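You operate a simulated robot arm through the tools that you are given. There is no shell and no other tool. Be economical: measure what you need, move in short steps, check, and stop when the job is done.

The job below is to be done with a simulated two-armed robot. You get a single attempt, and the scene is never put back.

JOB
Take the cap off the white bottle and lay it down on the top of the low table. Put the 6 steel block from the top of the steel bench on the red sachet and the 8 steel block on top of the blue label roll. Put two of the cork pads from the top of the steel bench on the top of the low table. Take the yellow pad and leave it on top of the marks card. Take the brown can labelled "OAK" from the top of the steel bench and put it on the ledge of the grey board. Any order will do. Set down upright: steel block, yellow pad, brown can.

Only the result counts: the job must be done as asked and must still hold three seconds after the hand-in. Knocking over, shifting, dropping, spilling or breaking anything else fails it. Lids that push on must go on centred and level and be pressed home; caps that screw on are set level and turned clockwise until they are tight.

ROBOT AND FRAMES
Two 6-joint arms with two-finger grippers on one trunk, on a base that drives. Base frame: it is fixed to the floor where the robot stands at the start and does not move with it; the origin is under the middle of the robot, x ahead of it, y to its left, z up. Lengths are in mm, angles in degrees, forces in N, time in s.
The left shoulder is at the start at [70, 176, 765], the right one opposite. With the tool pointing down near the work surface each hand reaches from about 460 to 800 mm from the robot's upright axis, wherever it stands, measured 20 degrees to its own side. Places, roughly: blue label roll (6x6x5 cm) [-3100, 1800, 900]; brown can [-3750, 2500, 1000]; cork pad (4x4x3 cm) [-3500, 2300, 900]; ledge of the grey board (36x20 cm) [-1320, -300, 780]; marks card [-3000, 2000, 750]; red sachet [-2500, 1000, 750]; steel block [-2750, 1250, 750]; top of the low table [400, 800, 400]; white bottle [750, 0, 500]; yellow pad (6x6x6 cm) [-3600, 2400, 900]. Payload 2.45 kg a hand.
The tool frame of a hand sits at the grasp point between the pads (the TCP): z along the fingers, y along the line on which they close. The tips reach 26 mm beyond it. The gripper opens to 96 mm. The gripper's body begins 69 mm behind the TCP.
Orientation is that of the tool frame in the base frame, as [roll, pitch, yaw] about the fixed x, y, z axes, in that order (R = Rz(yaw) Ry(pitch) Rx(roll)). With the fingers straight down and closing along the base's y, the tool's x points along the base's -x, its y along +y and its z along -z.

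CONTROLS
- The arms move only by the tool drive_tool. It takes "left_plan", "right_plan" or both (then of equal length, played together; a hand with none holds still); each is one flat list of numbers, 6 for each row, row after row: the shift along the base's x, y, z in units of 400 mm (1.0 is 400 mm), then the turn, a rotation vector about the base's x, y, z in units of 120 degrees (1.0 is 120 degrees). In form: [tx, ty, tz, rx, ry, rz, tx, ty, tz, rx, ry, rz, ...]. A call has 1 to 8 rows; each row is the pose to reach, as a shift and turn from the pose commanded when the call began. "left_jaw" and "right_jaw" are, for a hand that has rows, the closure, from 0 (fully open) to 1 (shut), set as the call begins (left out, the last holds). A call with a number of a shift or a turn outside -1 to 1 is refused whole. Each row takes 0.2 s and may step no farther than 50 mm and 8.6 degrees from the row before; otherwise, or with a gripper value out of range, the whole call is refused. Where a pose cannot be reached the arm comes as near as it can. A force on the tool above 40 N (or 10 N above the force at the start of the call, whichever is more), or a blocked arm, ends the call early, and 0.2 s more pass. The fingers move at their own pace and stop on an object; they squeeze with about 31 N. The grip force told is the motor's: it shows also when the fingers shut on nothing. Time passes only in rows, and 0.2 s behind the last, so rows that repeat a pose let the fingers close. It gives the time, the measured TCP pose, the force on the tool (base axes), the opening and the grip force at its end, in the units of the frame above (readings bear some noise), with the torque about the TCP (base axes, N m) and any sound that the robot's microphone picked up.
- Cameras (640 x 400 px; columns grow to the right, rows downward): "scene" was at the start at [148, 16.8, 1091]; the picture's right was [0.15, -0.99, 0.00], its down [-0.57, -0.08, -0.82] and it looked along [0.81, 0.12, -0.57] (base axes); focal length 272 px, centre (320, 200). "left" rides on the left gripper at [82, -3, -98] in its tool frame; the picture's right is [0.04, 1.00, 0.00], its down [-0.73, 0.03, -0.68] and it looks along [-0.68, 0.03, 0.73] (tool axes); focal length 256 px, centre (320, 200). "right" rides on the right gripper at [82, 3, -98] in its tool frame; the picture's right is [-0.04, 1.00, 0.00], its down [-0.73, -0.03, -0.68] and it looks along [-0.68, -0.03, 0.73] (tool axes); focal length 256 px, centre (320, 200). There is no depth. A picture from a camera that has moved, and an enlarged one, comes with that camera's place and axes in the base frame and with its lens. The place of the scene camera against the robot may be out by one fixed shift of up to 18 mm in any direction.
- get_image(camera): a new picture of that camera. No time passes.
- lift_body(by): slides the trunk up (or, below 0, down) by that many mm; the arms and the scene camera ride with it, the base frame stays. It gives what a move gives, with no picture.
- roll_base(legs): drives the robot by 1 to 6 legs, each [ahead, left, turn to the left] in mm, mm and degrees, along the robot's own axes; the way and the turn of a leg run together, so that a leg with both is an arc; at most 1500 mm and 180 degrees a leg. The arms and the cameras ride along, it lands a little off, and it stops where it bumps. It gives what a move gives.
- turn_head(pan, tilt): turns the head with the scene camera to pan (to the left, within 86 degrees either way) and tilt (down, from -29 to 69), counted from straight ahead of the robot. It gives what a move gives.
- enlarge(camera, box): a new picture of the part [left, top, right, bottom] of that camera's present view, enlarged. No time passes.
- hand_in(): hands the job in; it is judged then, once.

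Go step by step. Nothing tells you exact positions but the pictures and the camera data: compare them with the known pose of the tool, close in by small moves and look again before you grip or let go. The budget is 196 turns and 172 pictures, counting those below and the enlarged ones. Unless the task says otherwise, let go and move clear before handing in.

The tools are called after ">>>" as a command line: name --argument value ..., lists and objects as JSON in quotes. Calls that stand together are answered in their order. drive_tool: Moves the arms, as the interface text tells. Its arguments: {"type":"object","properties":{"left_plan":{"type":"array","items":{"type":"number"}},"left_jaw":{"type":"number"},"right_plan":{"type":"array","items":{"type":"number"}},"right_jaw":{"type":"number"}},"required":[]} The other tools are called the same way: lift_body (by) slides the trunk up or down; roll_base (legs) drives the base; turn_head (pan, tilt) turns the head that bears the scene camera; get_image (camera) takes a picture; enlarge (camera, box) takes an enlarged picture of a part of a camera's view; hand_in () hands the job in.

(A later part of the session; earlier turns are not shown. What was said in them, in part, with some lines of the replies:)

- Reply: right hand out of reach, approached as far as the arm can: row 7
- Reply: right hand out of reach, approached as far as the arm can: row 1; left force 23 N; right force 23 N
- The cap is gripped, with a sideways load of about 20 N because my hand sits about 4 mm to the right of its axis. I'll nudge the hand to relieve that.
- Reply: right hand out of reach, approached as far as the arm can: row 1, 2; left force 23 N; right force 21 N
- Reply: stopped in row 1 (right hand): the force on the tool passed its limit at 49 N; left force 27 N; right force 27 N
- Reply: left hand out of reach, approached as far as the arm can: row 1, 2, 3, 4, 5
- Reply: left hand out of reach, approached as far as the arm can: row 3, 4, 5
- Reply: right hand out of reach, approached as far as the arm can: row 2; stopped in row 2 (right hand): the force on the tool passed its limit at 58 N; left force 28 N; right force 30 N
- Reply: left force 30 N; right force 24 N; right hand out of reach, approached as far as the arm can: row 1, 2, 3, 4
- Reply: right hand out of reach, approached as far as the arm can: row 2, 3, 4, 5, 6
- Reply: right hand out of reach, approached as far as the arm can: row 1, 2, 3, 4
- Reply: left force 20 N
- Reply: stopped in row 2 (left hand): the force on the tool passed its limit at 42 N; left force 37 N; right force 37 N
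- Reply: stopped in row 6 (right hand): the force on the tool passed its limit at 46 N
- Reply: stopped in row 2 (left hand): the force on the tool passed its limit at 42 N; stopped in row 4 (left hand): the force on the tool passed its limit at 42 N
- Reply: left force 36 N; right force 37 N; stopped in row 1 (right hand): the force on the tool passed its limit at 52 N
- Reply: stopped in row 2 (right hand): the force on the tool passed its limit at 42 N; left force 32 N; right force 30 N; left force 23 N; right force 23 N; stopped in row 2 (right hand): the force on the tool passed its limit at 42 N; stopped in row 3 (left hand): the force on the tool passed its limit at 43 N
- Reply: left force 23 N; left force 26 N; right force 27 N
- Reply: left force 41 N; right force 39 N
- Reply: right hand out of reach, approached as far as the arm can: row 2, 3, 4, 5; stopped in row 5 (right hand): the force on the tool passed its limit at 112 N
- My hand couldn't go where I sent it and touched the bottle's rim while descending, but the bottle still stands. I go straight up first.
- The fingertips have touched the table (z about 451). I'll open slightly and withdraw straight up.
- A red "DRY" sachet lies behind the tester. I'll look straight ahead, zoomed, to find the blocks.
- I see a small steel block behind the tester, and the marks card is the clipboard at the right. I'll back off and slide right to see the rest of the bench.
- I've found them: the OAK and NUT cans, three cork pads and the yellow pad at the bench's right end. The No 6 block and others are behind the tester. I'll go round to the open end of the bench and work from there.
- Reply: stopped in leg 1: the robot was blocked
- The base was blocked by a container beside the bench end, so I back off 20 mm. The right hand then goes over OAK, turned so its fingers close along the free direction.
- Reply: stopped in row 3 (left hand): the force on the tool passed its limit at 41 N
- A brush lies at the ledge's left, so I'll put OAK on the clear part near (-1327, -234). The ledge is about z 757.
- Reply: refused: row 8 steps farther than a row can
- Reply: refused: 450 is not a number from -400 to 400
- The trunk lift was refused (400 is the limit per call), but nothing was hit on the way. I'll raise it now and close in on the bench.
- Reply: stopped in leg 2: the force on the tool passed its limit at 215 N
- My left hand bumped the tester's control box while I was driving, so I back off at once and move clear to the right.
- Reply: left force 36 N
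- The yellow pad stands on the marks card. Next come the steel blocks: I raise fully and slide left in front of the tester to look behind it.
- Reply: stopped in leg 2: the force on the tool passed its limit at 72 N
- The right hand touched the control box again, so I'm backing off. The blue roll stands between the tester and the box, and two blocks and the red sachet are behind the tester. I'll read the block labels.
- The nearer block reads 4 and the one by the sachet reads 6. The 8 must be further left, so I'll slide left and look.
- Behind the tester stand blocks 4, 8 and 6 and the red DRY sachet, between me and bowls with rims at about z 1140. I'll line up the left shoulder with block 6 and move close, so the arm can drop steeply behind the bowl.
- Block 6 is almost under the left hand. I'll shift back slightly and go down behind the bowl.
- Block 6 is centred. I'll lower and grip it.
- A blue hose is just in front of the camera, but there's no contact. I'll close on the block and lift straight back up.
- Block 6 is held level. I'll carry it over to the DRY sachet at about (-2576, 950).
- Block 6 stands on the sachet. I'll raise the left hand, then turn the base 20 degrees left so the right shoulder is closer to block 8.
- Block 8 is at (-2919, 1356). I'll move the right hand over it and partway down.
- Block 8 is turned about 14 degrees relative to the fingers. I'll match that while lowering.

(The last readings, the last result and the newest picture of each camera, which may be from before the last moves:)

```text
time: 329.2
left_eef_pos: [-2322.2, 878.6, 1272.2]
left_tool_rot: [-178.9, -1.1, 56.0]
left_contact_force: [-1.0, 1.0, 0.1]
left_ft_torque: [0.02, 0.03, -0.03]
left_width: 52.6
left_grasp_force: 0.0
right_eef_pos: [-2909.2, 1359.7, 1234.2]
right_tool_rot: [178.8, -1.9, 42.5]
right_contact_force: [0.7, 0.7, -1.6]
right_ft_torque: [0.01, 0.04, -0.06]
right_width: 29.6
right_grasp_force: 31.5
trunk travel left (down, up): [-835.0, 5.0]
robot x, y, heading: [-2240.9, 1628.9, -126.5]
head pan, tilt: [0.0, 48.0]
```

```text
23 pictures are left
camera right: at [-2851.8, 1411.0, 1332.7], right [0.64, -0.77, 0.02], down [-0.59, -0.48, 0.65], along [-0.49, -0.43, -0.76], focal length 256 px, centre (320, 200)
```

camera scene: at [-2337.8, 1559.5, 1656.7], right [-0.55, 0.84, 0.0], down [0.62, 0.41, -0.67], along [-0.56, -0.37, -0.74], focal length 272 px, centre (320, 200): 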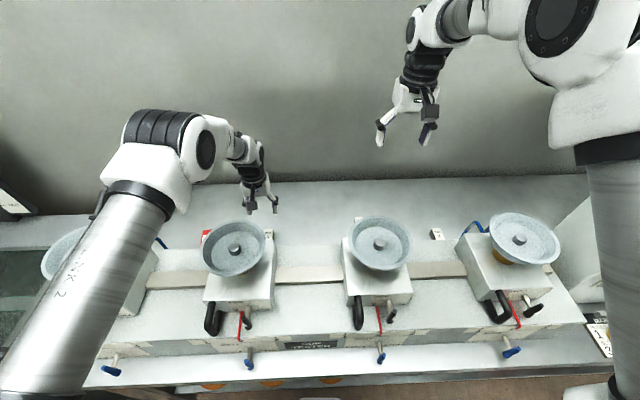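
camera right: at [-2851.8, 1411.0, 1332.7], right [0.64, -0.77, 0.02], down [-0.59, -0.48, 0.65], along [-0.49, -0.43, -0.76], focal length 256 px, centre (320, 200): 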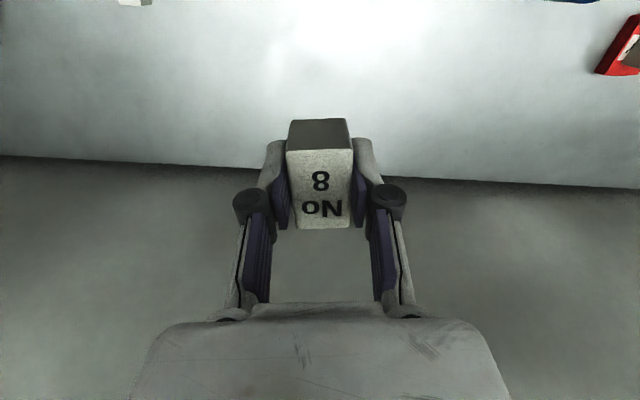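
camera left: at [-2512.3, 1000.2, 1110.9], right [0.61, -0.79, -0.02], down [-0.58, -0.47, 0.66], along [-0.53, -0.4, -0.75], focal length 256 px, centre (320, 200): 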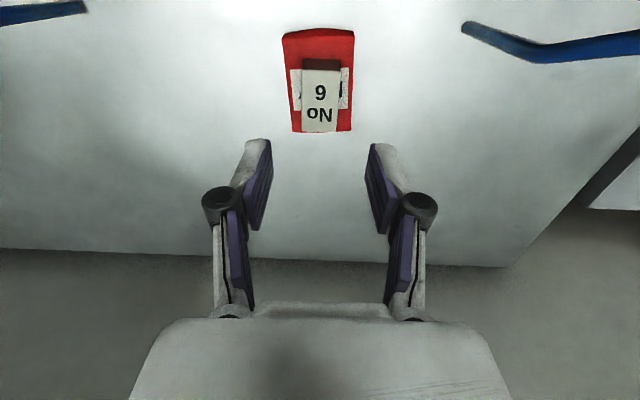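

Block 8 is held. Next is the blue roll, which sits in a narrow gap beside the control box. I'll bring the hand inward and turn it so its narrow side faces the box, before any driving.

>>> drive_tool --right_plan '[0.059, -0.039, 0.02, 0, 0, -0.07, 0.119, -0.0775, 0.04, 0, 0, -0.14, 0.178, -0.116, 0.06, 0, 0, -0.21, 0.2375, -0.155, 0.08, 0, 0, -0.28, 0.297, -0.194, 0.08, 0, 0, -0.35, 0.356, -0.2325, 0.08, 0, 0, -0.42, 0.4156, -0.271, 0.08, 0, 0, -0.49, 0.475, -0.31, 0.08, 0, 0, -0.56]'

>>> drive_tool --right_plan '[0, 0, 0, 0, 0, -0.05, 0, 0, 0, 0, 0, -0.1]'

>>> roll_base --legs '[[-120, 0, 0], [0, 0, -20.5], [0, -372, 0]]'

>>> get_image --camera "scene"

>>> get_image --camera "right"

```text
time: 331.0
left_eef_pos: [-2322.5, 877.6, 1271.6]
left_tool_rot: [-178.9, -1.3, 55.9]
left_contact_force: [-0.2, 0.0, 0.5]
left_ft_torque: [0.01, 0.01, 0.02]
left_width: 52.7
left_grasp_force: 0.0
right_eef_pos: [-2720.2, 1231.3, 1264.2]
right_tool_rot: [178.9, -1.8, -24.9]
right_contact_force: [0.2, 0.0, -2.4]
right_ft_torque: [0.0, 0.02, 0.01]
right_width: 29.7
right_grasp_force: 31.1
trunk travel left (down, up): [-835.0, 5.0]
robot x, y, heading: [-2243.3, 1628.1, -126.4]
head pan, tilt: [0.0, 48.0]
```

```text
time: 331.6
left_eef_pos: [-2322.9, 878.6, 1271.5]
left_tool_rot: [-178.9, -1.3, 55.8]
left_contact_force: [-0.3, 0.2, 0.5]
left_ft_torque: [0.0, 0.03, 0.01]
left_width: 52.9
left_grasp_force: 0.0
right_eef_pos: [-2720.3, 1232.8, 1263.3]
right_tool_rot: [178.9, -1.9, -36.9]
right_contact_force: [0.9, -0.1, -1.6]
right_ft_torque: [-0.05, 0.01, -0.01]
right_width: 29.5
right_grasp_force: 30.9
trunk travel left (down, up): [-835.0, 5.0]
robot x, y, heading: [-2236.6, 1624.7, -126.6]
head pan, tilt: [0.0, 48.0]
```

```text
time: 335.9
left_eef_pos: [-2707.6, 1360.9, 1271.0]
left_tool_rot: [-178.9, -1.2, 35.7]
left_contact_force: [-0.1, -0.2, -0.6]
left_ft_torque: [0.05, 0.02, 0.0]
left_width: 52.8
left_grasp_force: 0.1
right_eef_pos: [-2959.9, 1830.9, 1262.4]
right_tool_rot: [178.8, -1.8, -56.9]
right_contact_force: [0.5, 0.1, -2.0]
right_ft_torque: [-0.03, 0.02, -0.01]
right_width: 29.5
right_grasp_force: 31.0
trunk travel left (down, up): [-835.0, 5.0]
robot x, y, heading: [-2370.2, 2038.6, -146.7]
head pan, tilt: [0.0, 48.0]
```

```text
22 pictures are left
camera scene: at [-2467.8, 1969.2, 1656.8], right [-0.55, 0.84, 0.0], down [0.62, 0.41, -0.67], along [-0.56, -0.37, -0.74], focal length 272 px, centre (320, 200)
```

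scene: 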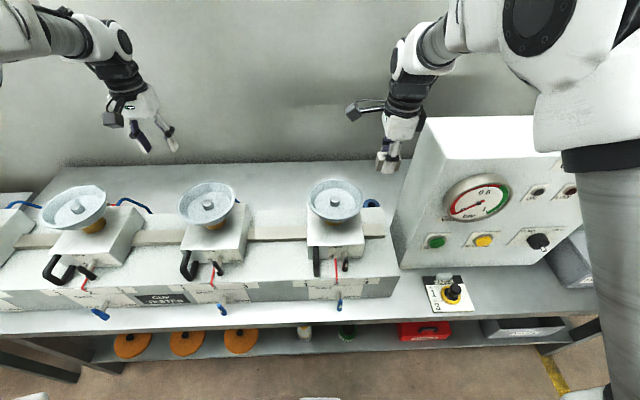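

```text
21 pictures are left
camera right: at [-2919.6, 1764.0, 1363.8], right [-0.86, -0.51, 0.02], down [-0.38, 0.66, 0.65], along [-0.35, 0.56, -0.76], focal length 256 px, centre (320, 200)
```

right: 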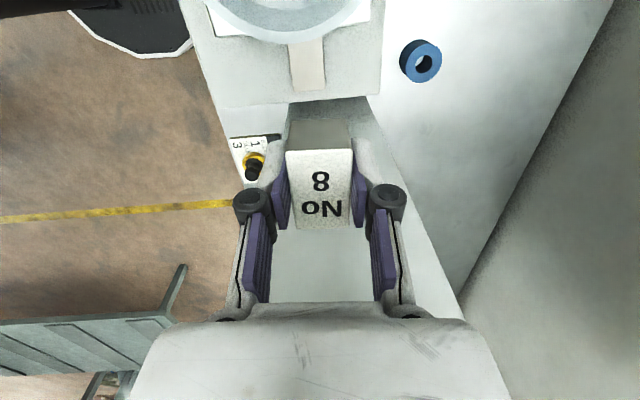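

Now I see the roll's top clearly, at about (-3125, 1764). I'll advance 118 mm and bring the block over it at height.

>>> roll_base --legs '[[118, 0, 0]]'

>>> drive_tool --right_plan '[-0.08, 0, 0, 0, 0, 0, -0.16, 0, 0, 0, 0, 0, -0.16, 0, -0.1, 0, 0, 0, -0.16, 0, -0.2, 0, 0, 0]'

>>> get_image --camera "right"

```text
time: 337.1
left_eef_pos: [-2804.2, 1300.2, 1274.2]
left_tool_rot: [-178.9, -1.3, 35.7]
left_contact_force: [-0.1, 0.1, 0.9]
left_ft_torque: [-0.03, -0.01, 0.04]
left_width: 52.7
left_grasp_force: 0.1
right_eef_pos: [-3056.5, 1768.5, 1267.0]
right_tool_rot: [178.7, -1.9, -56.9]
right_contact_force: [0.7, 0.5, -2.2]
right_ft_torque: [0.0, -0.02, 0.01]
right_width: 29.3
right_grasp_force: 31.2
trunk travel left (down, up): [-835.0, 5.0]
robot x, y, heading: [-2469.0, 1971.5, -146.6]
head pan, tilt: [0.0, 48.0]
```

```text
time: 338.1
left_eef_pos: [-2805.0, 1297.7, 1272.3]
left_tool_rot: [-178.9, -1.4, 35.7]
left_contact_force: [-0.7, 0.4, 0.0]
left_ft_torque: [0.0, 0.0, 0.04]
left_width: 52.7
left_grasp_force: 0.2
right_eef_pos: [-3122.8, 1768.9, 1182.8]
right_tool_rot: [178.8, -1.9, -56.9]
right_contact_force: [-1.1, 0.0, -1.8]
right_ft_torque: [0.03, -0.03, 0.02]
right_width: 29.2
right_grasp_force: 31.5
trunk travel left (down, up): [-835.0, 5.0]
robot x, y, heading: [-2466.8, 1974.7, -146.6]
head pan, tilt: [0.0, 48.0]
```

```text
20 pictures are left
camera right: at [-3082.2, 1701.2, 1283.8], right [-0.86, -0.51, 0.02], down [-0.38, 0.66, 0.65], along [-0.35, 0.55, -0.76], focal length 256 px, centre (320, 200)
```

right: 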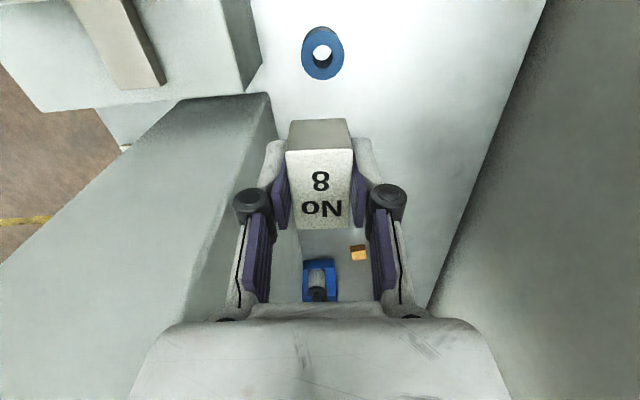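

The roll is about 9 mm toward the camera side. I'll correct that and descend to just above it.

>>> drive_tool --right_plan '[0.002, -0.024, -0.09, 0, 0, 0, 0.002, -0.024, -0.19, 0, 0, 0, 0.002, -0.024, -0.29, 0, 0, 0, 0.002, -0.024, -0.39, 0, 0, 0, 0.002, -0.024, -0.48, 0, 0, 0]'

>>> get_image --camera "right"

```text
time: 339.4
left_eef_pos: [-2807.3, 1298.6, 1271.9]
left_tool_rot: [-179.0, -1.4, 35.7]
left_contact_force: [-0.6, -0.3, -0.5]
left_ft_torque: [0.03, -0.02, -0.02]
left_width: 52.8
left_grasp_force: 0.0
right_eef_pos: [-3122.0, 1757.1, 990.0]
right_tool_rot: [178.9, -1.9, -56.9]
right_contact_force: [0.4, -0.3, -0.9]
right_ft_torque: [0.02, 0.01, 0.03]
right_width: 29.3
right_grasp_force: 30.9
trunk travel left (down, up): [-835.0, 5.0]
robot x, y, heading: [-2466.6, 1976.0, -146.7]
head pan, tilt: [0.0, 48.0]
```

```text
19 pictures are left
camera right: at [-3081.1, 1691.3, 1090.0], right [-0.86, -0.51, 0.02], down [-0.38, 0.66, 0.65], along [-0.35, 0.55, -0.76], focal length 256 px, centre (320, 200)
```

right: 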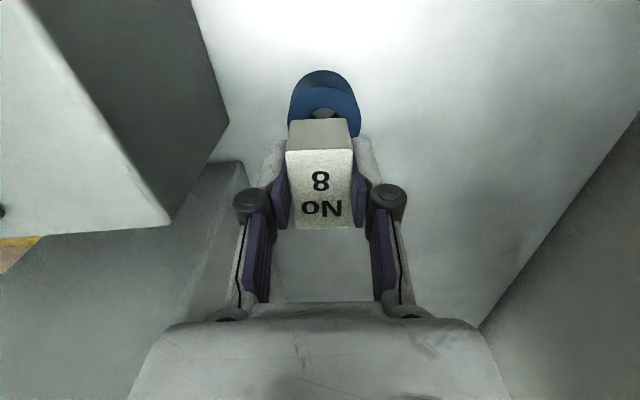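

Well centred, 5 mm to correct. I'll lower gently to contact.

>>> drive_tool --right_plan '[-0.01, -0.005, -0.08, 0, 0, 0, -0.01, -0.005, -0.115, 0, 0, 0, -0.01, -0.005, -0.13, 0, 0, 0, -0.01, -0.005, -0.14, 0, 0, 0, -0.01, -0.005, -0.15, 0, 0, 0]'

```text
time: 340.6
left_eef_pos: [-2808.3, 1297.8, 1272.4]
left_tool_rot: [-178.9, -1.3, 35.9]
left_contact_force: [-0.6, 0.8, 0.2]
left_ft_torque: [0.0, -0.01, 0.0]
left_width: 52.8
left_grasp_force: 0.0
right_eef_pos: [-3125.3, 1756.6, 930.2]
right_tool_rot: [178.8, -2.0, -56.9]
right_contact_force: [0.4, -0.4, -2.4]
right_ft_torque: [0.02, -0.04, 0.04]
right_width: 29.4
right_grasp_force: 30.9
trunk travel left (down, up): [-835.0, 5.0]
robot x, y, heading: [-2468.0, 1971.6, -146.6]
head pan, tilt: [0.0, 48.0]
```

Not touching yet, so I continue in small steps.

>>> drive_tool --right_plan '[0, 0, -0.01, 0, 0, 0, 0, 0, -0.02, 0, 0, 0, 0, 0, -0.028, 0, 0, 0, 0, 0, -0.035, 0, 0, 0]'

>>> get_image --camera "right"

```text
time: 341.6
left_eef_pos: [-2804.6, 1299.1, 1275.3]
left_tool_rot: [-178.7, -1.1, 35.8]
left_contact_force: [0.1, 0.5, 0.1]
left_ft_torque: [0.02, 0.0, 0.01]
left_width: 52.9
left_grasp_force: 0.0
right_eef_pos: [-3133.7, 1752.3, 935.3]
right_tool_rot: [177.5, -1.8, -57.1]
right_contact_force: [0.2, -0.3, -0.9]
right_ft_torque: [-0.02, -0.04, -0.01]
right_width: 29.4
right_grasp_force: 30.6
trunk travel left (down, up): [-835.0, 5.0]
robot x, y, heading: [-2469.9, 1974.8, -146.6]
head pan, tilt: [0.0, 48.0]
```

```text
18 pictures are left
camera right: at [-3090.6, 1686.5, 1035.5], right [-0.86, -0.51, 0.04], down [-0.36, 0.67, 0.65], along [-0.36, 0.55, -0.76], focal length 256 px, centre (320, 200)
```

right: 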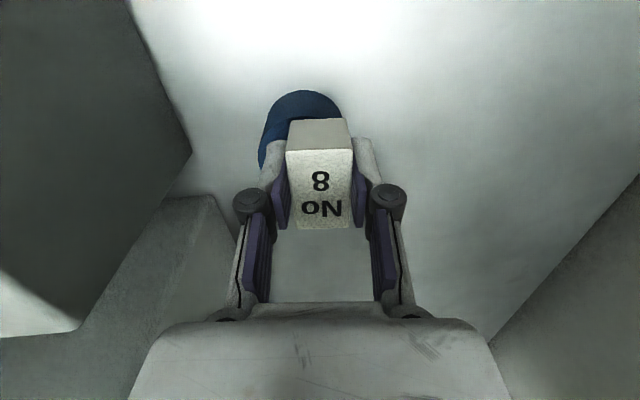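

The hand didn't go down and was pushed sideways without any tool force, so something may be touching further up the arm. I'll look.

>>> turn_head --pan -20 --tilt 48

>>> get_image --camera "scene"

```text
time: 342.4
left_eef_pos: [-2805.7, 1299.8, 1275.5]
left_tool_rot: [-178.9, -1.2, 35.7]
left_contact_force: [0.5, 0.5, -0.6]
left_ft_torque: [-0.03, 0.01, 0.02]
left_width: 52.7
left_grasp_force: 0.0
right_eef_pos: [-3133.0, 1751.4, 934.4]
right_tool_rot: [177.2, -2.0, -56.9]
right_contact_force: [-0.6, -0.9, -2.0]
right_ft_torque: [-0.02, 0.0, -0.01]
right_width: 29.4
right_grasp_force: 31.1
trunk travel left (down, up): [-835.0, 5.0]
robot x, y, heading: [-2470.3, 1976.3, -146.5]
head pan, tilt: [-20.0, 48.0]
```

```text
17 pictures are left
camera scene: at [-2575.1, 1932.6, 1658.8], right [-0.23, 0.97, 0.0], down [0.72, 0.17, -0.67], along [-0.65, -0.16, -0.74], focal length 272 px, centre (320, 200)
```

scene: 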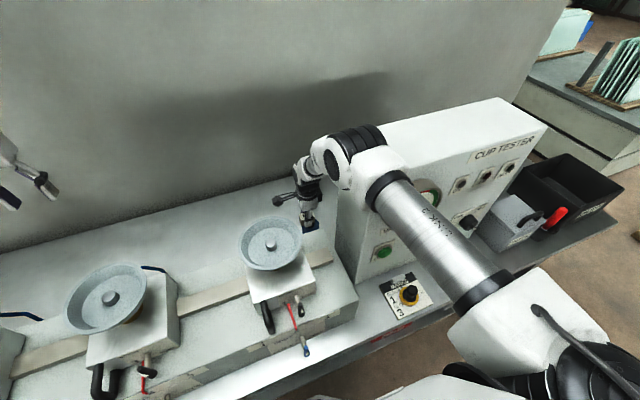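

The elbow is resting against the control box's top edge. I'll rise and turn the base 20 degrees left, which brings the right shoulder closer and lifts the elbow well above the box. Then I return over the roll.

>>> drive_tool --right_plan '[0.005, 0.002, 0.1, 0, 0, 0, 0.01, 0.005, 0.2, 0, 0, 0, 0.01, 0.005, 0.31, 0, 0, 0, 0.01, 0.005, 0.42, 0, 0, 0, 0.01, 0.005, 0.53, 0, 0, 0, 0.01, 0.005, 0.64, 0, 0, 0, 0.01, 0.005, 0.75, 0, 0, 0, 0.01, 0.005, 0.82, 0, 0, 0]'

>>> roll_base --legs '[[0, 0, 20]]'

>>> drive_tool --right_plan '[-0.045, 0.088, 0, 0, 0, -0.02, -0.09, 0.176, 0, 0, 0, -0.04, -0.135, 0.264, 0, 0, 0, -0.06, -0.18, 0.352, 0, 0, 0, -0.08, -0.225, 0.44, 0, 0, 0, -0.1, -0.27, 0.528, 0, 0, 0, -0.12]'

>>> get_image --camera "right"

```text
time: 344.2
left_eef_pos: [-2805.4, 1298.5, 1272.8]
left_tool_rot: [-179.0, -1.2, 35.7]
left_contact_force: [0.1, 0.2, 0.4]
left_ft_torque: [-0.01, -0.01, 0.02]
left_width: 52.8
left_grasp_force: 0.0
right_eef_pos: [-3121.1, 1759.2, 1246.7]
right_tool_rot: [178.9, -1.8, -57.0]
right_contact_force: [0.0, -0.4, -1.8]
right_ft_torque: [-0.04, -0.01, -0.04]
right_width: 29.3
right_grasp_force: 31.1
trunk travel left (down, up): [-835.0, 5.0]
robot x, y, heading: [-2470.9, 1975.8, -146.5]
head pan, tilt: [-20.0, 48.0]
```

```text
time: 345.7
left_eef_pos: [-2546.1, 1223.6, 1273.6]
left_tool_rot: [-179.0, -1.3, 56.4]
left_contact_force: [-0.2, 0.7, 0.0]
left_ft_torque: [-0.01, -0.03, 0.0]
left_width: 52.6
left_grasp_force: 0.1
right_eef_pos: [-3005.0, 1542.5, 1244.7]
right_tool_rot: [178.7, -2.1, -36.2]
right_contact_force: [-0.9, 0.2, -1.3]
right_ft_torque: [0.01, 0.01, 0.0]
right_width: 29.4
right_grasp_force: 31.2
trunk travel left (down, up): [-835.0, 5.0]
robot x, y, heading: [-2470.0, 1976.3, -126.2]
head pan, tilt: [-20.0, 48.0]
```

```text
time: 347.1
left_eef_pos: [-2547.8, 1226.0, 1273.1]
left_tool_rot: [-179.2, -1.2, 56.4]
left_contact_force: [0.1, 0.3, 0.5]
left_ft_torque: [0.0, -0.01, 0.02]
left_width: 52.7
left_grasp_force: 0.1
right_eef_pos: [-3112.0, 1755.6, 1247.7]
right_tool_rot: [178.8, -2.0, -50.6]
right_contact_force: [0.1, 0.5, -3.2]
right_ft_torque: [-0.03, -0.04, 0.0]
right_width: 29.5
right_grasp_force: 31.3
trunk travel left (down, up): [-835.0, 5.0]
robot x, y, heading: [-2469.2, 1975.9, -125.8]
head pan, tilt: [-20.0, 48.0]
```

```text
16 pictures are left
camera right: at [-3064.2, 1693.9, 1347.8], right [-0.8, -0.6, 0.02], down [-0.45, 0.61, 0.65], along [-0.4, 0.51, -0.76], focal length 256 px, centre (320, 200)
```

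right: 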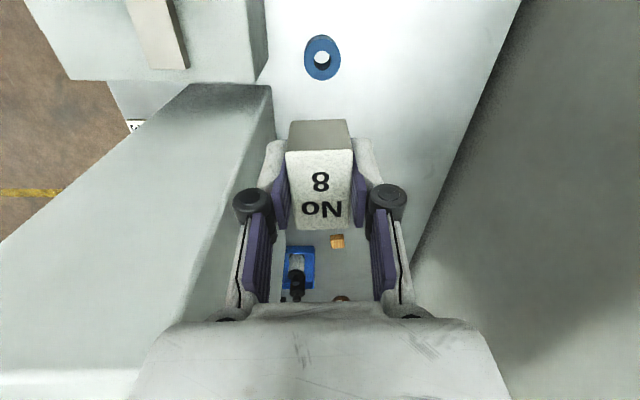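

>>> drive_tool --right_plan '[-0.02, 0.004, -0.08, 0, 0, 0, -0.034, 0.006, -0.18, 0, 0, 0, -0.034, 0.005, -0.28, 0, 0, 0, -0.034, 0.004, -0.39, 0, 0, 0, -0.034, 0.004, -0.5, 0, 0, 0, -0.034, 0.004, -0.61, 0, 0, 0, -0.034, 0.004, -0.68, 0, 0, 0]'

>>> get_image --camera "right"

```text
time: 348.7
left_eef_pos: [-2547.1, 1223.4, 1271.7]
left_tool_rot: [-178.9, -1.3, 56.5]
left_contact_force: [0.1, 0.6, 0.8]
left_ft_torque: [0.03, -0.01, -0.02]
left_width: 52.8
left_grasp_force: 0.1
right_eef_pos: [-3125.3, 1752.1, 974.7]
right_tool_rot: [178.7, -1.8, -50.6]
right_contact_force: [-0.6, 0.4, -2.4]
right_ft_torque: [-0.03, 0.0, 0.0]
right_width: 29.6
right_grasp_force: 31.0
trunk travel left (down, up): [-835.0, 5.0]
robot x, y, heading: [-2468.5, 1973.3, -126.0]
head pan, tilt: [-20.0, 48.0]
```

```text
15 pictures are left
camera right: at [-3077.8, 1690.2, 1075.3], right [-0.8, -0.6, 0.02], down [-0.45, 0.61, 0.65], along [-0.41, 0.51, -0.76], focal length 256 px, centre (320, 200)
```

right: 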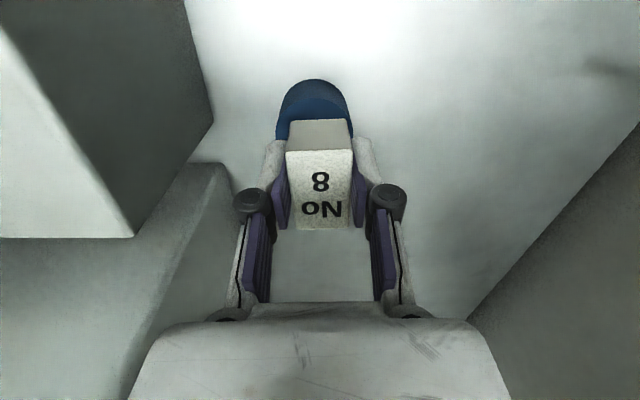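

The roll centre is about 11 mm further toward the box side. I'll correct that and lower slowly to contact.

>>> drive_tool --right_plan '[-0.008, 0.027, -0.05, 0, 0, 0, -0.008, 0.027, -0.09, 0, 0, 0, -0.008, 0.027, -0.105, 0, 0, 0, -0.008, 0.027, -0.115, 0, 0, 0, -0.008, 0.027, -0.122, 0, 0, 0, -0.008, 0.027, -0.129, 0, 0, 0]'

```text
time: 350.1
left_eef_pos: [-2541.5, 1219.6, 1271.3]
left_tool_rot: [-178.7, -1.3, 56.4]
left_contact_force: [-0.3, -0.2, 0.4]
left_ft_torque: [0.02, -0.02, -0.01]
left_width: 53.0
left_grasp_force: 0.0
right_eef_pos: [-3126.2, 1761.6, 925.4]
right_tool_rot: [178.6, -1.5, -50.5]
right_contact_force: [0.4, 0.4, -1.2]
right_ft_torque: [-0.02, 0.02, 0.0]
right_width: 29.4
right_grasp_force: 31.0
trunk travel left (down, up): [-835.0, 5.0]
robot x, y, heading: [-2469.5, 1975.0, -126.1]
head pan, tilt: [-20.0, 48.0]
```

>>> drive_tool --right_plan '[0, 0, -0.008, 0, 0, 0, 0, 0, -0.016, 0, 0, 0, 0, 0, -0.024, 0, 0, 0, 0, 0, -0.03, 0, 0, 0]'

>>> get_image --camera "scene"

```text
time: 350.9
left_eef_pos: [-2537.0, 1222.4, 1271.1]
left_tool_rot: [-178.6, -1.2, 56.5]
left_contact_force: [0.8, -0.7, 0.2]
left_ft_torque: [0.02, -0.01, -0.03]
left_width: 52.7
left_grasp_force: 0.1
right_eef_pos: [-3125.8, 1759.8, 921.9]
right_tool_rot: [178.0, -1.8, -50.4]
right_contact_force: [1.4, 0.6, 10.4]
right_ft_torque: [0.23, -0.18, 0.04]
right_width: 29.7
right_grasp_force: 31.2
trunk travel left (down, up): [-835.0, 5.0]
robot x, y, heading: [-2470.5, 1975.8, -126.0]
head pan, tilt: [-20.0, 48.0]
stopped in row 3 (right hand): the force on the tool passed its limit at 51 N (the readings are from after the stop); the commanded pose is now the measured one
```

```text
14 pictures are left
camera scene: at [-2544.1, 1891.1, 1657.0], right [-0.56, 0.83, 0.0], down [0.61, 0.42, -0.67], along [-0.56, -0.37, -0.74], focal length 272 px, centre (320, 200)
```

scene: 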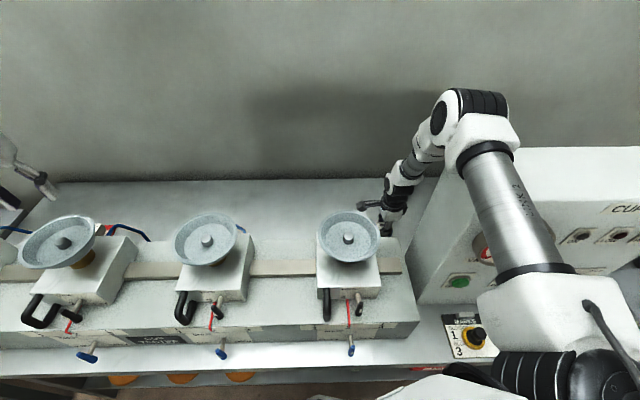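

Contact at z 922, so the block is on the roll. I'll relax, open and lift away.

>>> drive_tool --right_plan '[0, 0, 0.003, 0, 0, 0, 0, 0, 0.003, 0, 0, 0]'

>>> drive_tool --right_plan '[0, 0, 0, 0, 0, 0, 0, 0, 0, 0, 0, 0, 0, 0, 0.05, 0, 0, 0, 0, 0, 0.15, 0, 0, 0, 0, 0, 0.26, 0, 0, 0]' --right_jaw 0.5

>>> get_image --camera "right"

```text
time: 351.5
left_eef_pos: [-2537.6, 1220.2, 1271.9]
left_tool_rot: [-178.6, -1.2, 56.5]
left_contact_force: [0.1, 0.1, 0.0]
left_ft_torque: [0.02, 0.01, -0.04]
left_width: 52.8
left_grasp_force: 0.0
right_eef_pos: [-3125.5, 1759.4, 921.8]
right_tool_rot: [178.4, -1.5, -50.6]
right_contact_force: [1.9, -5.7, 19.9]
right_ft_torque: [-0.03, -0.37, -0.08]
right_width: 29.5
right_grasp_force: 30.7
trunk travel left (down, up): [-835.0, 5.0]
robot x, y, heading: [-2469.5, 1975.8, -126.0]
head pan, tilt: [-20.0, 48.0]
```

```text
time: 352.7
left_eef_pos: [-2543.6, 1225.3, 1272.5]
left_tool_rot: [-178.9, -1.1, 56.5]
left_contact_force: [0.3, 0.7, 0.7]
left_ft_torque: [-0.02, 0.04, -0.02]
left_width: 52.9
left_grasp_force: 0.0
right_eef_pos: [-3129.7, 1767.5, 1023.0]
right_tool_rot: [178.4, -1.9, -50.5]
right_contact_force: [0.5, -0.1, 0.6]
right_ft_torque: [0.01, 0.01, -0.01]
right_width: 48.0
right_grasp_force: 0.1
trunk travel left (down, up): [-835.0, 5.0]
robot x, y, heading: [-2469.1, 1976.0, -125.9]
head pan, tilt: [-20.0, 48.0]
```

```text
13 pictures are left
camera right: at [-3080.6, 1705.1, 1123.7], right [-0.8, -0.6, 0.03], down [-0.44, 0.61, 0.65], along [-0.41, 0.51, -0.76], focal length 256 px, centre (320, 200)
```

right: 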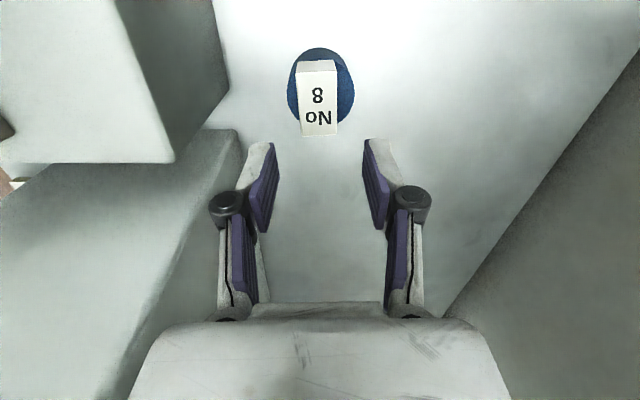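

Block 8 stands on the blue roll. Only the second cork remains: I'll raise and tuck the right hand, then drive round to the open end for the cork beside the NUT can.

>>> drive_tool --right_plan '[0, 0, 0.11, 0, 0, 0, 0, 0, 0.22, 0, 0, 0, 0, 0, 0.33, 0, 0, 0, 0, 0, 0.44, 0, 0, 0, 0, 0, 0.55, 0, 0, 0, 0, 0, 0.63, 0, 0, 0.04]'

>>> drive_tool --right_plan '[0.053, -0.038, 0, 0, 0, 0.07, 0.106, -0.077, 0, 0, 0, 0.14, 0.16, -0.115, 0, 0, 0, 0.21, 0.213, -0.154, 0, 0, 0, 0.28, 0.266, -0.192, 0, 0, 0, 0.35, 0.319, -0.231, 0, 0, 0, 0.42, 0.372, -0.27, 0, 0, 0, 0.49, 0.425, -0.307, 0, 0, 0, 0.56]' --right_jaw 0.2

>>> roll_base --legs '[[-200, 0, 0], [0, 0, -21], [-250, 0, 0], [0, -1500, 0], [195, -52, 0], [0, 0, 90]]'

>>> roll_base --legs '[[0, -480, 0]]'

>>> turn_head --pan -15 --tilt 50

>>> get_image --camera "scene"

```text
time: 354.1
left_eef_pos: [-2545.4, 1222.4, 1273.5]
left_tool_rot: [-178.9, -1.4, 56.4]
left_contact_force: [0.1, 0.1, 0.8]
left_ft_torque: [0.03, 0.0, -0.01]
left_width: 52.7
left_grasp_force: 0.0
right_eef_pos: [-3130.4, 1764.8, 1272.5]
right_tool_rot: [178.6, -1.8, -45.7]
right_contact_force: [0.4, 0.3, 0.2]
right_ft_torque: [0.02, 0.02, -0.03]
right_width: 47.9
right_grasp_force: 0.0
trunk travel left (down, up): [-835.0, 5.0]
robot x, y, heading: [-2473.9, 1974.7, -125.8]
head pan, tilt: [-20.0, 48.0]
```

```text
time: 355.9
left_eef_pos: [-2543.7, 1222.4, 1272.2]
left_tool_rot: [-178.8, -1.3, 56.3]
left_contact_force: [-0.4, 0.1, 0.3]
left_ft_torque: [0.0, 0.04, 0.0]
left_width: 52.9
left_grasp_force: 0.1
right_eef_pos: [-2958.6, 1640.3, 1274.2]
right_tool_rot: [178.6, -1.9, 21.5]
right_contact_force: [0.4, 0.1, 0.4]
right_ft_torque: [0.03, 0.03, 0.0]
right_width: 76.8
right_grasp_force: 0.0
trunk travel left (down, up): [-835.0, 5.0]
robot x, y, heading: [-2469.0, 1971.6, -126.0]
head pan, tilt: [-20.0, 48.0]
```

```text
time: 372.2
left_eef_pos: [-2498.6, 3136.8, 1273.4]
left_tool_rot: [-178.9, -1.3, 123.9]
left_contact_force: [0.2, -0.4, -0.7]
left_ft_torque: [0.02, 0.0, -0.05]
left_width: 52.8
left_grasp_force: 0.1
right_eef_pos: [-3043.2, 2915.1, 1271.8]
right_tool_rot: [178.6, -2.0, 88.9]
right_contact_force: [0.3, -0.8, 0.1]
right_ft_torque: [0.01, 0.04, -0.01]
right_width: 76.8
right_grasp_force: 0.1
trunk travel left (down, up): [-835.0, 5.0]
robot x, y, heading: [-3163.6, 3495.7, -58.3]
head pan, tilt: [-20.0, 48.0]
```

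```text
time: 375.1
left_eef_pos: [-2926.0, 2873.9, 1272.2]
left_tool_rot: [-178.7, -1.3, 123.5]
left_contact_force: [-0.3, 0.3, 0.1]
left_ft_torque: [-0.01, 0.01, 0.01]
left_width: 52.5
left_grasp_force: 0.0
right_eef_pos: [-3471.4, 2655.8, 1272.7]
right_tool_rot: [178.6, -1.8, 88.5]
right_contact_force: [0.8, 0.6, -0.5]
right_ft_torque: [0.04, -0.02, 0.02]
right_width: 76.7
right_grasp_force: 0.1
trunk travel left (down, up): [-835.0, 5.0]
robot x, y, heading: [-3586.7, 3235.2, -58.8]
head pan, tilt: [-20.0, 48.0]
```

```text
time: 375.8
left_eef_pos: [-2926.1, 2872.7, 1272.8]
left_tool_rot: [-178.9, -1.3, 123.5]
left_contact_force: [0.2, 0.7, -0.7]
left_ft_torque: [0.01, 0.02, 0.02]
left_width: 53.0
left_grasp_force: 0.1
right_eef_pos: [-3472.2, 2655.1, 1271.8]
right_tool_rot: [178.4, -1.9, 88.4]
right_contact_force: [0.4, 0.5, 0.0]
right_ft_torque: [0.02, -0.02, 0.01]
right_width: 76.6
right_grasp_force: 0.1
trunk travel left (down, up): [-835.0, 5.0]
robot x, y, heading: [-3583.2, 3238.4, -58.7]
head pan, tilt: [-15.0, 50.0]
```

```text
12 pictures are left
camera scene: at [-3530.1, 3123.5, 1654.1], right [-0.96, -0.28, 0.0], down [-0.21, 0.74, -0.64], along [0.18, -0.62, -0.77], focal length 272 px, centre (320, 200)
```

scene: 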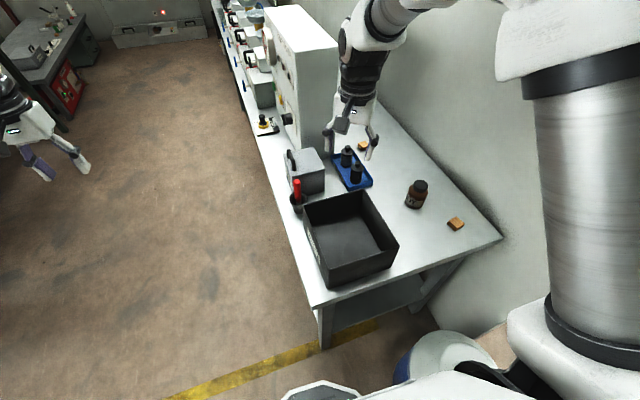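

Clear view: cork A is near (-3849, 2468). I'll close in slightly, lower the trunk and swing the right hand over it.

>>> roll_base --legs '[[45, 0, 0], [0, -72, 0]]'

>>> lift_body --by -200

>>> drive_tool --right_plan '[-0.105, -0.03, 0, 0, 0, 0, -0.21, -0.06, 0, 0, 0, 0, -0.315, -0.09, 0, 0, 0, 0, -0.42, -0.12, 0, 0, 0, 0, -0.525, -0.15, 0, 0, 0, 0, -0.63, -0.18, 0, 0, 0, 0, -0.735, -0.21, 0, 0, 0, 0, -0.82, -0.24, 0, 0, 0, 0]'

>>> get_image --camera "right"

```text
time: 377.3
left_eef_pos: [-2959.9, 2805.1, 1271.5]
left_tool_rot: [-178.5, -1.1, 123.6]
left_contact_force: [0.5, 1.5, -0.1]
left_ft_torque: [-0.09, 0.04, 0.02]
left_width: 52.6
left_grasp_force: 0.0
right_eef_pos: [-3505.1, 2586.8, 1275.9]
right_tool_rot: [178.8, -1.5, 88.5]
right_contact_force: [0.3, 0.6, 0.2]
right_ft_torque: [-0.09, 0.04, 0.0]
right_width: 76.6
right_grasp_force: 0.0
trunk travel left (down, up): [-835.0, 5.0]
robot x, y, heading: [-3629.6, 3162.2, -58.6]
head pan, tilt: [-15.0, 50.0]
```

```text
time: 379.4
left_eef_pos: [-2963.7, 2798.6, 1072.8]
left_tool_rot: [-178.8, -1.3, 123.5]
left_contact_force: [-1.0, 0.1, 0.7]
left_ft_torque: [0.04, 0.01, 0.04]
left_width: 52.9
left_grasp_force: 0.0
right_eef_pos: [-3511.1, 2578.4, 1072.4]
right_tool_rot: [178.6, -2.0, 88.5]
right_contact_force: [-1.3, -0.5, -0.6]
right_ft_torque: [-0.01, -0.02, -0.01]
right_width: 76.8
right_grasp_force: 0.1
trunk travel left (down, up): [-635.0, 205.0]
robot x, y, heading: [-3626.0, 3163.3, -59.0]
head pan, tilt: [-15.0, 50.0]
```

```text
time: 381.2
left_eef_pos: [-2966.0, 2797.5, 1073.7]
left_tool_rot: [-179.0, -1.3, 123.6]
left_contact_force: [0.5, -0.3, 0.0]
left_ft_torque: [0.0, 0.02, 0.0]
left_width: 52.8
left_grasp_force: 0.1
right_eef_pos: [-3837.7, 2481.2, 1072.8]
right_tool_rot: [178.5, -1.9, 88.6]
right_contact_force: [0.8, 0.6, 0.1]
right_ft_torque: [0.02, -0.03, 0.0]
right_width: 76.7
right_grasp_force: 0.1
trunk travel left (down, up): [-635.0, 205.0]
robot x, y, heading: [-3624.9, 3158.1, -59.0]
head pan, tilt: [-15.0, 50.0]
```

```text
11 pictures are left
camera right: at [-3835.9, 2560.1, 1172.9], right [1.0, -0.07, 0.02], down [-0.07, -0.75, 0.65], along [-0.02, -0.65, -0.76], focal length 256 px, centre (320, 200)
```

right: 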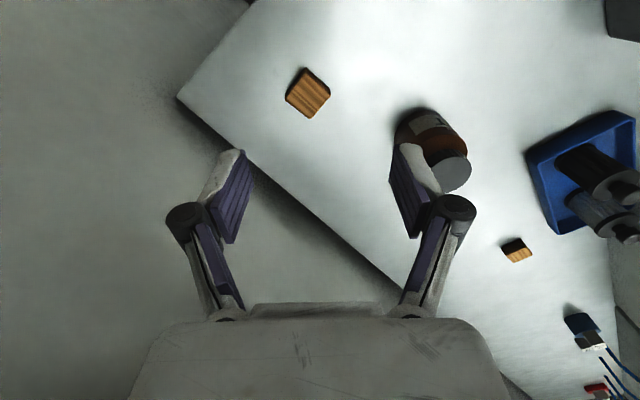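

Cork A is at (-3847, 2464), turned 37 degrees. I can also see block 8 still standing on the roll. I'll rotate to match and lower.

>>> drive_tool --right_plan '[-0.008, -0.02, -0.06, 0, 0, -0.062, -0.016, -0.04, -0.12, 0, 0, -0.124, -0.023, -0.043, -0.18, 0, 0, -0.186, -0.023, -0.043, -0.24, 0, 0, -0.248, -0.023, -0.043, -0.3, 0, 0, -0.308, -0.023, -0.043, -0.37, 0, 0, -0.308]'

>>> get_image --camera "right"

```text
time: 382.6
left_eef_pos: [-2963.9, 2796.7, 1072.4]
left_tool_rot: [-178.9, -1.3, 123.5]
left_contact_force: [-0.4, -0.2, 0.2]
left_ft_torque: [0.05, 0.01, 0.0]
left_width: 53.0
left_grasp_force: 0.0
right_eef_pos: [-3846.7, 2464.8, 923.4]
right_tool_rot: [178.6, -1.8, 51.5]
right_contact_force: [0.6, 0.1, -0.3]
right_ft_torque: [-0.01, 0.01, -0.04]
right_width: 76.6
right_grasp_force: 0.1
trunk travel left (down, up): [-635.0, 205.0]
robot x, y, heading: [-3626.3, 3164.0, -58.9]
head pan, tilt: [-15.0, 50.0]
```

```text
10 pictures are left
camera right: at [-3799.4, 2525.1, 1024.0], right [0.76, -0.65, 0.02], down [-0.51, -0.56, 0.65], along [-0.41, -0.51, -0.76], focal length 256 px, centre (320, 200)
```

right: 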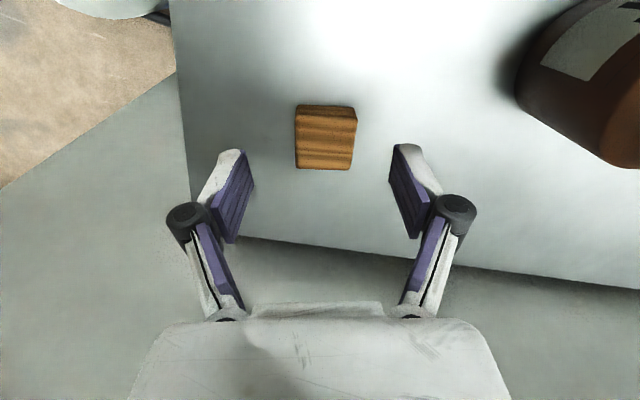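

Aligned. Down, grip and lift.

>>> drive_tool --right_plan '[0.004, -0.003, -0.07, 0, 0, 0, 0.006, -0.005, -0.11, 0, 0, 0, 0.006, -0.005, -0.12, 0, 0, 0]'

>>> drive_tool --right_plan '[0, 0, 0.003, 0, 0, 0, 0, 0, 0.003, 0, 0, 0, 0, 0, 0.003, 0, 0, 0]' --right_jaw 1

>>> drive_tool --right_plan '[0, 0, 0.11, 0, 0, 0, 0, 0, 0.22, 0, 0, 0, 0, 0, 0.33, 0, 0, 0, 0, 0, 0.44, 0, 0, 0, 0, 0, 0.52, 0, 0, 0]'

>>> get_image --camera "right"

```text
time: 383.4
left_eef_pos: [-2964.5, 2798.4, 1072.8]
left_tool_rot: [-179.0, -1.3, 123.5]
left_contact_force: [0.6, 0.0, 0.1]
left_ft_torque: [-0.04, -0.01, 0.0]
left_width: 52.8
left_grasp_force: 0.0
right_eef_pos: [-3846.0, 2464.6, 877.6]
right_tool_rot: [178.5, -1.9, 51.6]
right_contact_force: [-0.9, -0.2, -0.3]
right_ft_torque: [-0.02, 0.03, -0.02]
right_width: 76.8
right_grasp_force: 0.1
trunk travel left (down, up): [-635.0, 205.0]
robot x, y, heading: [-3626.0, 3162.0, -58.9]
head pan, tilt: [-15.0, 50.0]
```

```text
time: 384.2
left_eef_pos: [-2964.5, 2798.0, 1072.3]
left_tool_rot: [-178.9, -1.4, 123.5]
left_contact_force: [-0.3, -0.9, -0.8]
left_ft_torque: [0.04, 0.02, 0.02]
left_width: 52.7
left_grasp_force: 0.2
right_eef_pos: [-3844.3, 2463.2, 879.5]
right_tool_rot: [178.5, -1.9, 51.6]
right_contact_force: [-0.1, 0.1, -0.2]
right_ft_torque: [-0.02, 0.02, -0.01]
right_width: 38.0
right_grasp_force: 31.4
trunk travel left (down, up): [-635.0, 205.0]
robot x, y, heading: [-3631.1, 3158.2, -58.8]
head pan, tilt: [-15.0, 50.0]
```

```text
time: 385.4
left_eef_pos: [-2965.2, 2798.4, 1072.8]
left_tool_rot: [-179.1, -1.2, 123.6]
left_contact_force: [-0.4, 0.9, 0.0]
left_ft_torque: [-0.01, -0.02, 0.02]
left_width: 52.8
left_grasp_force: 0.2
right_eef_pos: [-3843.1, 2466.6, 1086.4]
right_tool_rot: [178.6, -1.9, 51.6]
right_contact_force: [0.9, 1.0, 0.0]
right_ft_torque: [-0.01, -0.02, 0.01]
right_width: 38.4
right_grasp_force: 31.2
trunk travel left (down, up): [-635.0, 205.0]
robot x, y, heading: [-3625.9, 3162.5, -59.0]
head pan, tilt: [-15.0, 50.0]
```

```text
9 pictures are left
camera right: at [-3795.0, 2526.2, 1187.3], right [0.76, -0.65, 0.02], down [-0.51, -0.56, 0.65], along [-0.41, -0.51, -0.76], focal length 256 px, centre (320, 200)
```

right: 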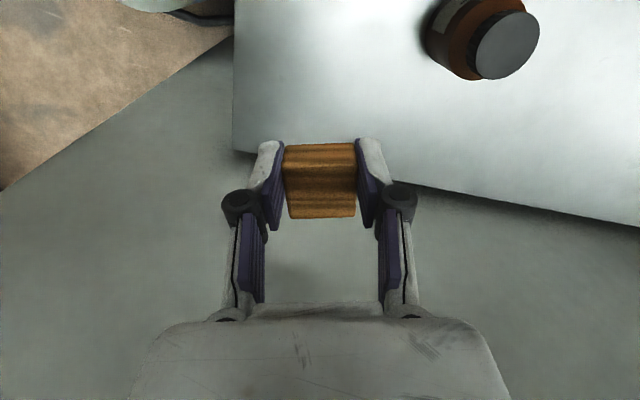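

Cork 2 is held. I'll tuck the hand in and drive back to the low table along the corridor.

>>> drive_tool --right_plan '[0.104, 0.035, 0, 0, 0, 0.07, 0.208, 0.07, 0, 0, 0, 0.14, 0.312, 0.105, 0, 0, 0, 0.21, 0.416, 0.14, 0, 0, 0, 0.28, 0.52, 0.175, 0, 0, 0, 0.35, 0.624, 0.21, 0, 0, 0, 0.42, 0.728, 0.245, 0, 0, 0, 0.49, 0.83, 0.28, 0, 0, 0, 0.56]'

>>> roll_base --legs '[[0, 450, 0], [0, 0, 98], [0, -1500, 0], [0, -1500, 0], [0, -1280, 0]]'

>>> turn_head --pan 0 --tilt 40

>>> get_image --camera "scene"

```text
time: 387.2
left_eef_pos: [-2962.0, 2799.1, 1072.1]
left_tool_rot: [-178.8, -1.3, 123.4]
left_contact_force: [0.9, -0.3, -0.3]
left_ft_torque: [-0.04, 0.03, 0.0]
left_width: 52.8
left_grasp_force: 0.2
right_eef_pos: [-3509.9, 2573.4, 1087.3]
right_tool_rot: [178.5, -2.0, 118.9]
right_contact_force: [-0.6, 0.5, 0.7]
right_ft_torque: [0.02, 0.01, -0.02]
right_width: 38.3
right_grasp_force: 30.9
trunk travel left (down, up): [-635.0, 205.0]
robot x, y, heading: [-3624.4, 3165.8, -59.1]
head pan, tilt: [-15.0, 50.0]
```

```text
time: 414.3
left_eef_pos: [-289.8, 696.5, 1071.7]
left_tool_rot: [-178.9, -1.2, -139.9]
left_contact_force: [-0.2, 0.0, 0.0]
left_ft_torque: [0.01, 0.01, 0.03]
left_width: 52.8
left_grasp_force: 0.0
right_eef_pos: [-2.6, 175.4, 1086.7]
right_tool_rot: [178.6, -2.0, -144.8]
right_contact_force: [0.6, -0.2, -0.4]
right_ft_torque: [0.03, -0.01, 0.0]
right_width: 38.1
right_grasp_force: 31.0
trunk travel left (down, up): [-635.0, 205.0]
robot x, y, heading: [-574.4, -3.8, 37.7]
head pan, tilt: [-15.0, 50.0]
```

```text
time: 415.1
left_eef_pos: [-288.4, 694.5, 1073.1]
left_tool_rot: [-178.8, -1.3, -139.8]
left_contact_force: [-0.6, -0.4, -0.1]
left_ft_torque: [0.0, -0.04, -0.01]
left_width: 52.9
left_grasp_force: 0.1
right_eef_pos: [-3.4, 175.2, 1087.2]
right_tool_rot: [178.6, -1.9, -144.7]
right_contact_force: [0.6, 0.7, -0.2]
right_ft_torque: [0.0, -0.02, -0.01]
right_width: 38.1
right_grasp_force: 30.7
trunk travel left (down, up): [-635.0, 205.0]
robot x, y, heading: [-573.6, -6.4, 37.7]
head pan, tilt: [0.0, 40.0]
```

```text
8 pictures are left
camera scene: at [-456.3, 82.5, 1468.2], right [0.61, -0.79, 0.0], down [-0.51, -0.39, -0.77], along [0.61, 0.47, -0.64], focal length 272 px, centre (320, 200)
```

scene: 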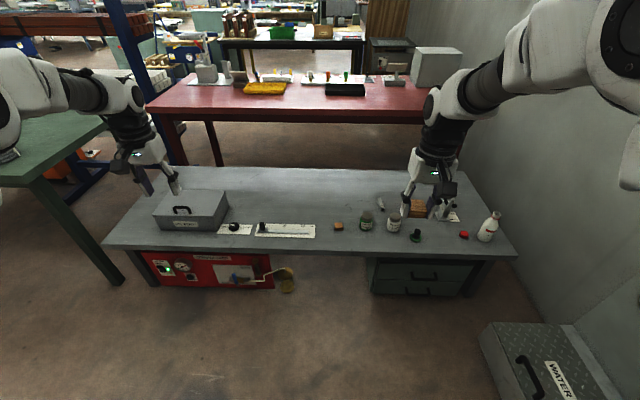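

Everything on the low table is in order, with cork 1 in place. I'll lower the trunk and approach for the second cork, just behind the first.

>>> lift_body --by -310

>>> roll_base --legs '[[540, 42, 0]]'

>>> get_image --camera "right"

```text
time: 418.2
left_eef_pos: [-289.3, 695.0, 761.0]
left_tool_rot: [-178.9, -1.3, -139.9]
left_contact_force: [0.3, -0.4, 0.0]
left_ft_torque: [0.01, -0.02, 0.0]
left_width: 52.5
left_grasp_force: 0.1
right_eef_pos: [-3.3, 176.4, 776.3]
right_tool_rot: [178.5, -1.9, -144.7]
right_contact_force: [0.2, 0.9, 1.2]
right_ft_torque: [-0.02, 0.0, 0.0]
right_width: 38.0
right_grasp_force: 31.4
trunk travel left (down, up): [-325.0, 515.0]
robot x, y, heading: [-572.3, -2.3, 37.5]
head pan, tilt: [0.0, 40.0]
```

```text
time: 421.3
left_eef_pos: [102.3, 1052.7, 762.5]
left_tool_rot: [-178.9, -1.3, -139.8]
left_contact_force: [0.1, 0.8, 0.4]
left_ft_torque: [-0.04, 0.0, -0.02]
left_width: 52.9
left_grasp_force: 0.0
right_eef_pos: [389.5, 535.9, 776.1]
right_tool_rot: [178.5, -1.9, -144.6]
right_contact_force: [0.4, -0.1, -0.9]
right_ft_torque: [-0.04, 0.0, 0.0]
right_width: 38.4
right_grasp_force: 30.9
trunk travel left (down, up): [-325.0, 515.0]
robot x, y, heading: [-181.0, 354.5, 37.9]
head pan, tilt: [0.0, 40.0]
```

```text
7 pictures are left
camera right: at [323.8, 489.7, 877.1], right [-0.54, 0.84, 0.02], down [0.64, 0.4, 0.65], along [0.54, 0.37, -0.76], focal length 256 px, centre (320, 200)
```

right: 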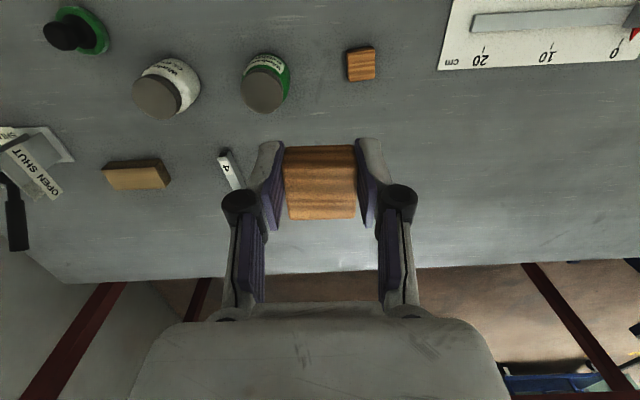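

The spot around (440, 690) is clear. I'll move over it and descend.

>>> drive_tool --right_plan '[0.031, 0.096, 0, 0, 0, 0, 0.063, 0.193, 0, 0, 0, 0, 0.094, 0.289, 0, 0, 0, 0, 0.125, 0.385, -0.02, 0, 0, 0, 0.125, 0.385, -0.14, 0, 0, 0, 0.125, 0.385, -0.26, 0, 0, 0, 0.125, 0.385, -0.38, 0, 0, 0, 0.125, 0.385, -0.5, 0, 0, 0]'

>>> get_image --camera "right"

```text
time: 423.1
left_eef_pos: [102.5, 1053.1, 761.6]
left_tool_rot: [-178.9, -1.4, -139.8]
left_contact_force: [0.4, 0.6, -0.5]
left_ft_torque: [-0.04, 0.0, -0.03]
left_width: 52.8
left_grasp_force: 0.1
right_eef_pos: [438.2, 689.1, 578.6]
right_tool_rot: [178.5, -1.9, -144.6]
right_contact_force: [-0.4, -0.3, -0.6]
right_ft_torque: [-0.03, 0.0, 0.01]
right_width: 38.2
right_grasp_force: 30.9
trunk travel left (down, up): [-325.0, 515.0]
robot x, y, heading: [-184.0, 351.9, 37.9]
head pan, tilt: [0.0, 40.0]
```

```text
6 pictures are left
camera right: at [373.5, 644.1, 679.0], right [-0.54, 0.84, 0.02], down [0.64, 0.4, 0.65], along [0.54, 0.37, -0.76], focal length 256 px, centre (320, 200)
```

right: 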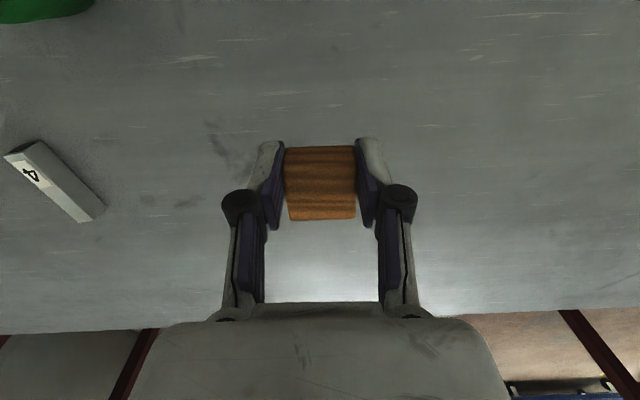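

Clear. I'll lower to contact.

>>> drive_tool --right_plan '[0, 0, -0.11, 0, 0, 0, 0, 0, -0.205, 0, 0, 0, 0, 0, -0.225, 0, 0, 0, 0, 0, -0.235, 0, 0, 0, 0, 0, -0.243, 0, 0, 0]'

```text
time: 424.3
left_eef_pos: [102.4, 1053.0, 762.1]
left_tool_rot: [-178.9, -1.4, -139.9]
left_contact_force: [0.2, -0.6, 0.6]
left_ft_torque: [0.04, 0.02, -0.04]
left_width: 52.7
left_grasp_force: 0.0
right_eef_pos: [438.8, 689.2, 480.7]
right_tool_rot: [178.4, -1.9, -144.6]
right_contact_force: [-0.8, 0.7, -0.2]
right_ft_torque: [0.06, 0.0, -0.01]
right_width: 37.8
right_grasp_force: 30.9
trunk travel left (down, up): [-325.0, 515.0]
robot x, y, heading: [-181.5, 354.9, 37.7]
head pan, tilt: [0.0, 40.0]
```

>>> drive_tool --right_plan '[0, 0, -0.007, 0, 0, 0, 0, 0, -0.012, 0, 0, 0]'

>>> drive_tool --right_plan '[0, 0, 0, 0, 0, 0, 0, 0, 0, 0, 0, 0, 0, 0, 0.05, 0, 0, 0, 0, 0, 0.15, 0, 0, 0, 0, 0, 0.26, 0, 0, 0, 0, 0, 0.37, 0, 0, 0, 0, 0, 0.48, 0, 0, 0]' --right_jaw 0.35

>>> get_image --camera "right"

```text
time: 424.9
left_eef_pos: [100.3, 1051.5, 763.3]
left_tool_rot: [-178.9, -1.2, -139.8]
left_contact_force: [-0.6, -1.0, -0.2]
left_ft_torque: [0.02, 0.0, 0.02]
left_width: 52.8
left_grasp_force: 0.1
right_eef_pos: [438.6, 689.3, 477.3]
right_tool_rot: [178.4, -1.7, -144.7]
right_contact_force: [-1.5, -0.4, 9.7]
right_ft_torque: [-0.12, -0.2, -0.04]
right_width: 38.1
right_grasp_force: 30.3
trunk travel left (down, up): [-325.0, 515.0]
robot x, y, heading: [-184.4, 354.1, 37.8]
head pan, tilt: [0.0, 40.0]
```

```text
time: 426.5
left_eef_pos: [101.1, 1052.7, 762.2]
left_tool_rot: [-179.0, -1.3, -139.8]
left_contact_force: [0.0, -0.1, -0.6]
left_ft_torque: [0.03, -0.01, 0.0]
left_width: 52.5
left_grasp_force: 0.0
right_eef_pos: [438.4, 689.3, 667.4]
right_tool_rot: [178.4, -1.8, -144.6]
right_contact_force: [-0.9, -0.1, -0.9]
right_ft_torque: [0.01, -0.04, 0.01]
right_width: 62.2
right_grasp_force: 0.1
trunk travel left (down, up): [-325.0, 515.0]
robot x, y, heading: [-180.0, 350.1, 37.6]
head pan, tilt: [0.0, 40.0]
```

```text
5 pictures are left
camera right: at [373.3, 643.9, 768.4], right [-0.55, 0.84, 0.02], down [0.64, 0.4, 0.65], along [0.54, 0.37, -0.76], focal length 256 px, centre (320, 200)
```

right: 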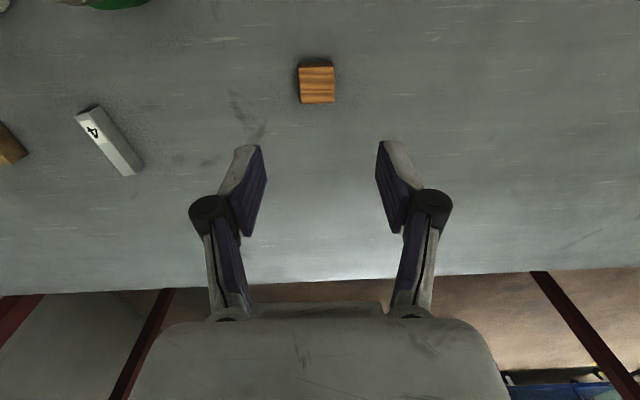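

Both cork pads and the cap lie on the low table. The blocks, yellow pad and OAK can are placed, and both hands are clear, so I hand in.

>>> hand_in

```text
The job is handed in.
```

I handed the job in with every item placed, but I bumped some fixed equipment along the way and can't rule out that something shifted.

**Placed, seen in a picture right after I let go:**
- The cap is off the white bottle and lies on the low table.
- The 6 block is on the red sachet and the 8 block is on the blue label roll.
- The yellow pad is on the marks card.
- The OAK can is on the ledge of the grey board.
- Two cork pads are on the low table.

**Bumps:**
- My hands hit the tester's control box twice, at about 215 N and 72 N, and my elbow appears to have rested on it once.
- The base was blocked once, probably by the container at the end of the steel bench.
- A finger pressed the bottle's rim at about 112 N while I carried the cap.

I saw nothing knocked over in the later pictures, and the bottle still stood upright. I did not measure whether the control box or the container moved.
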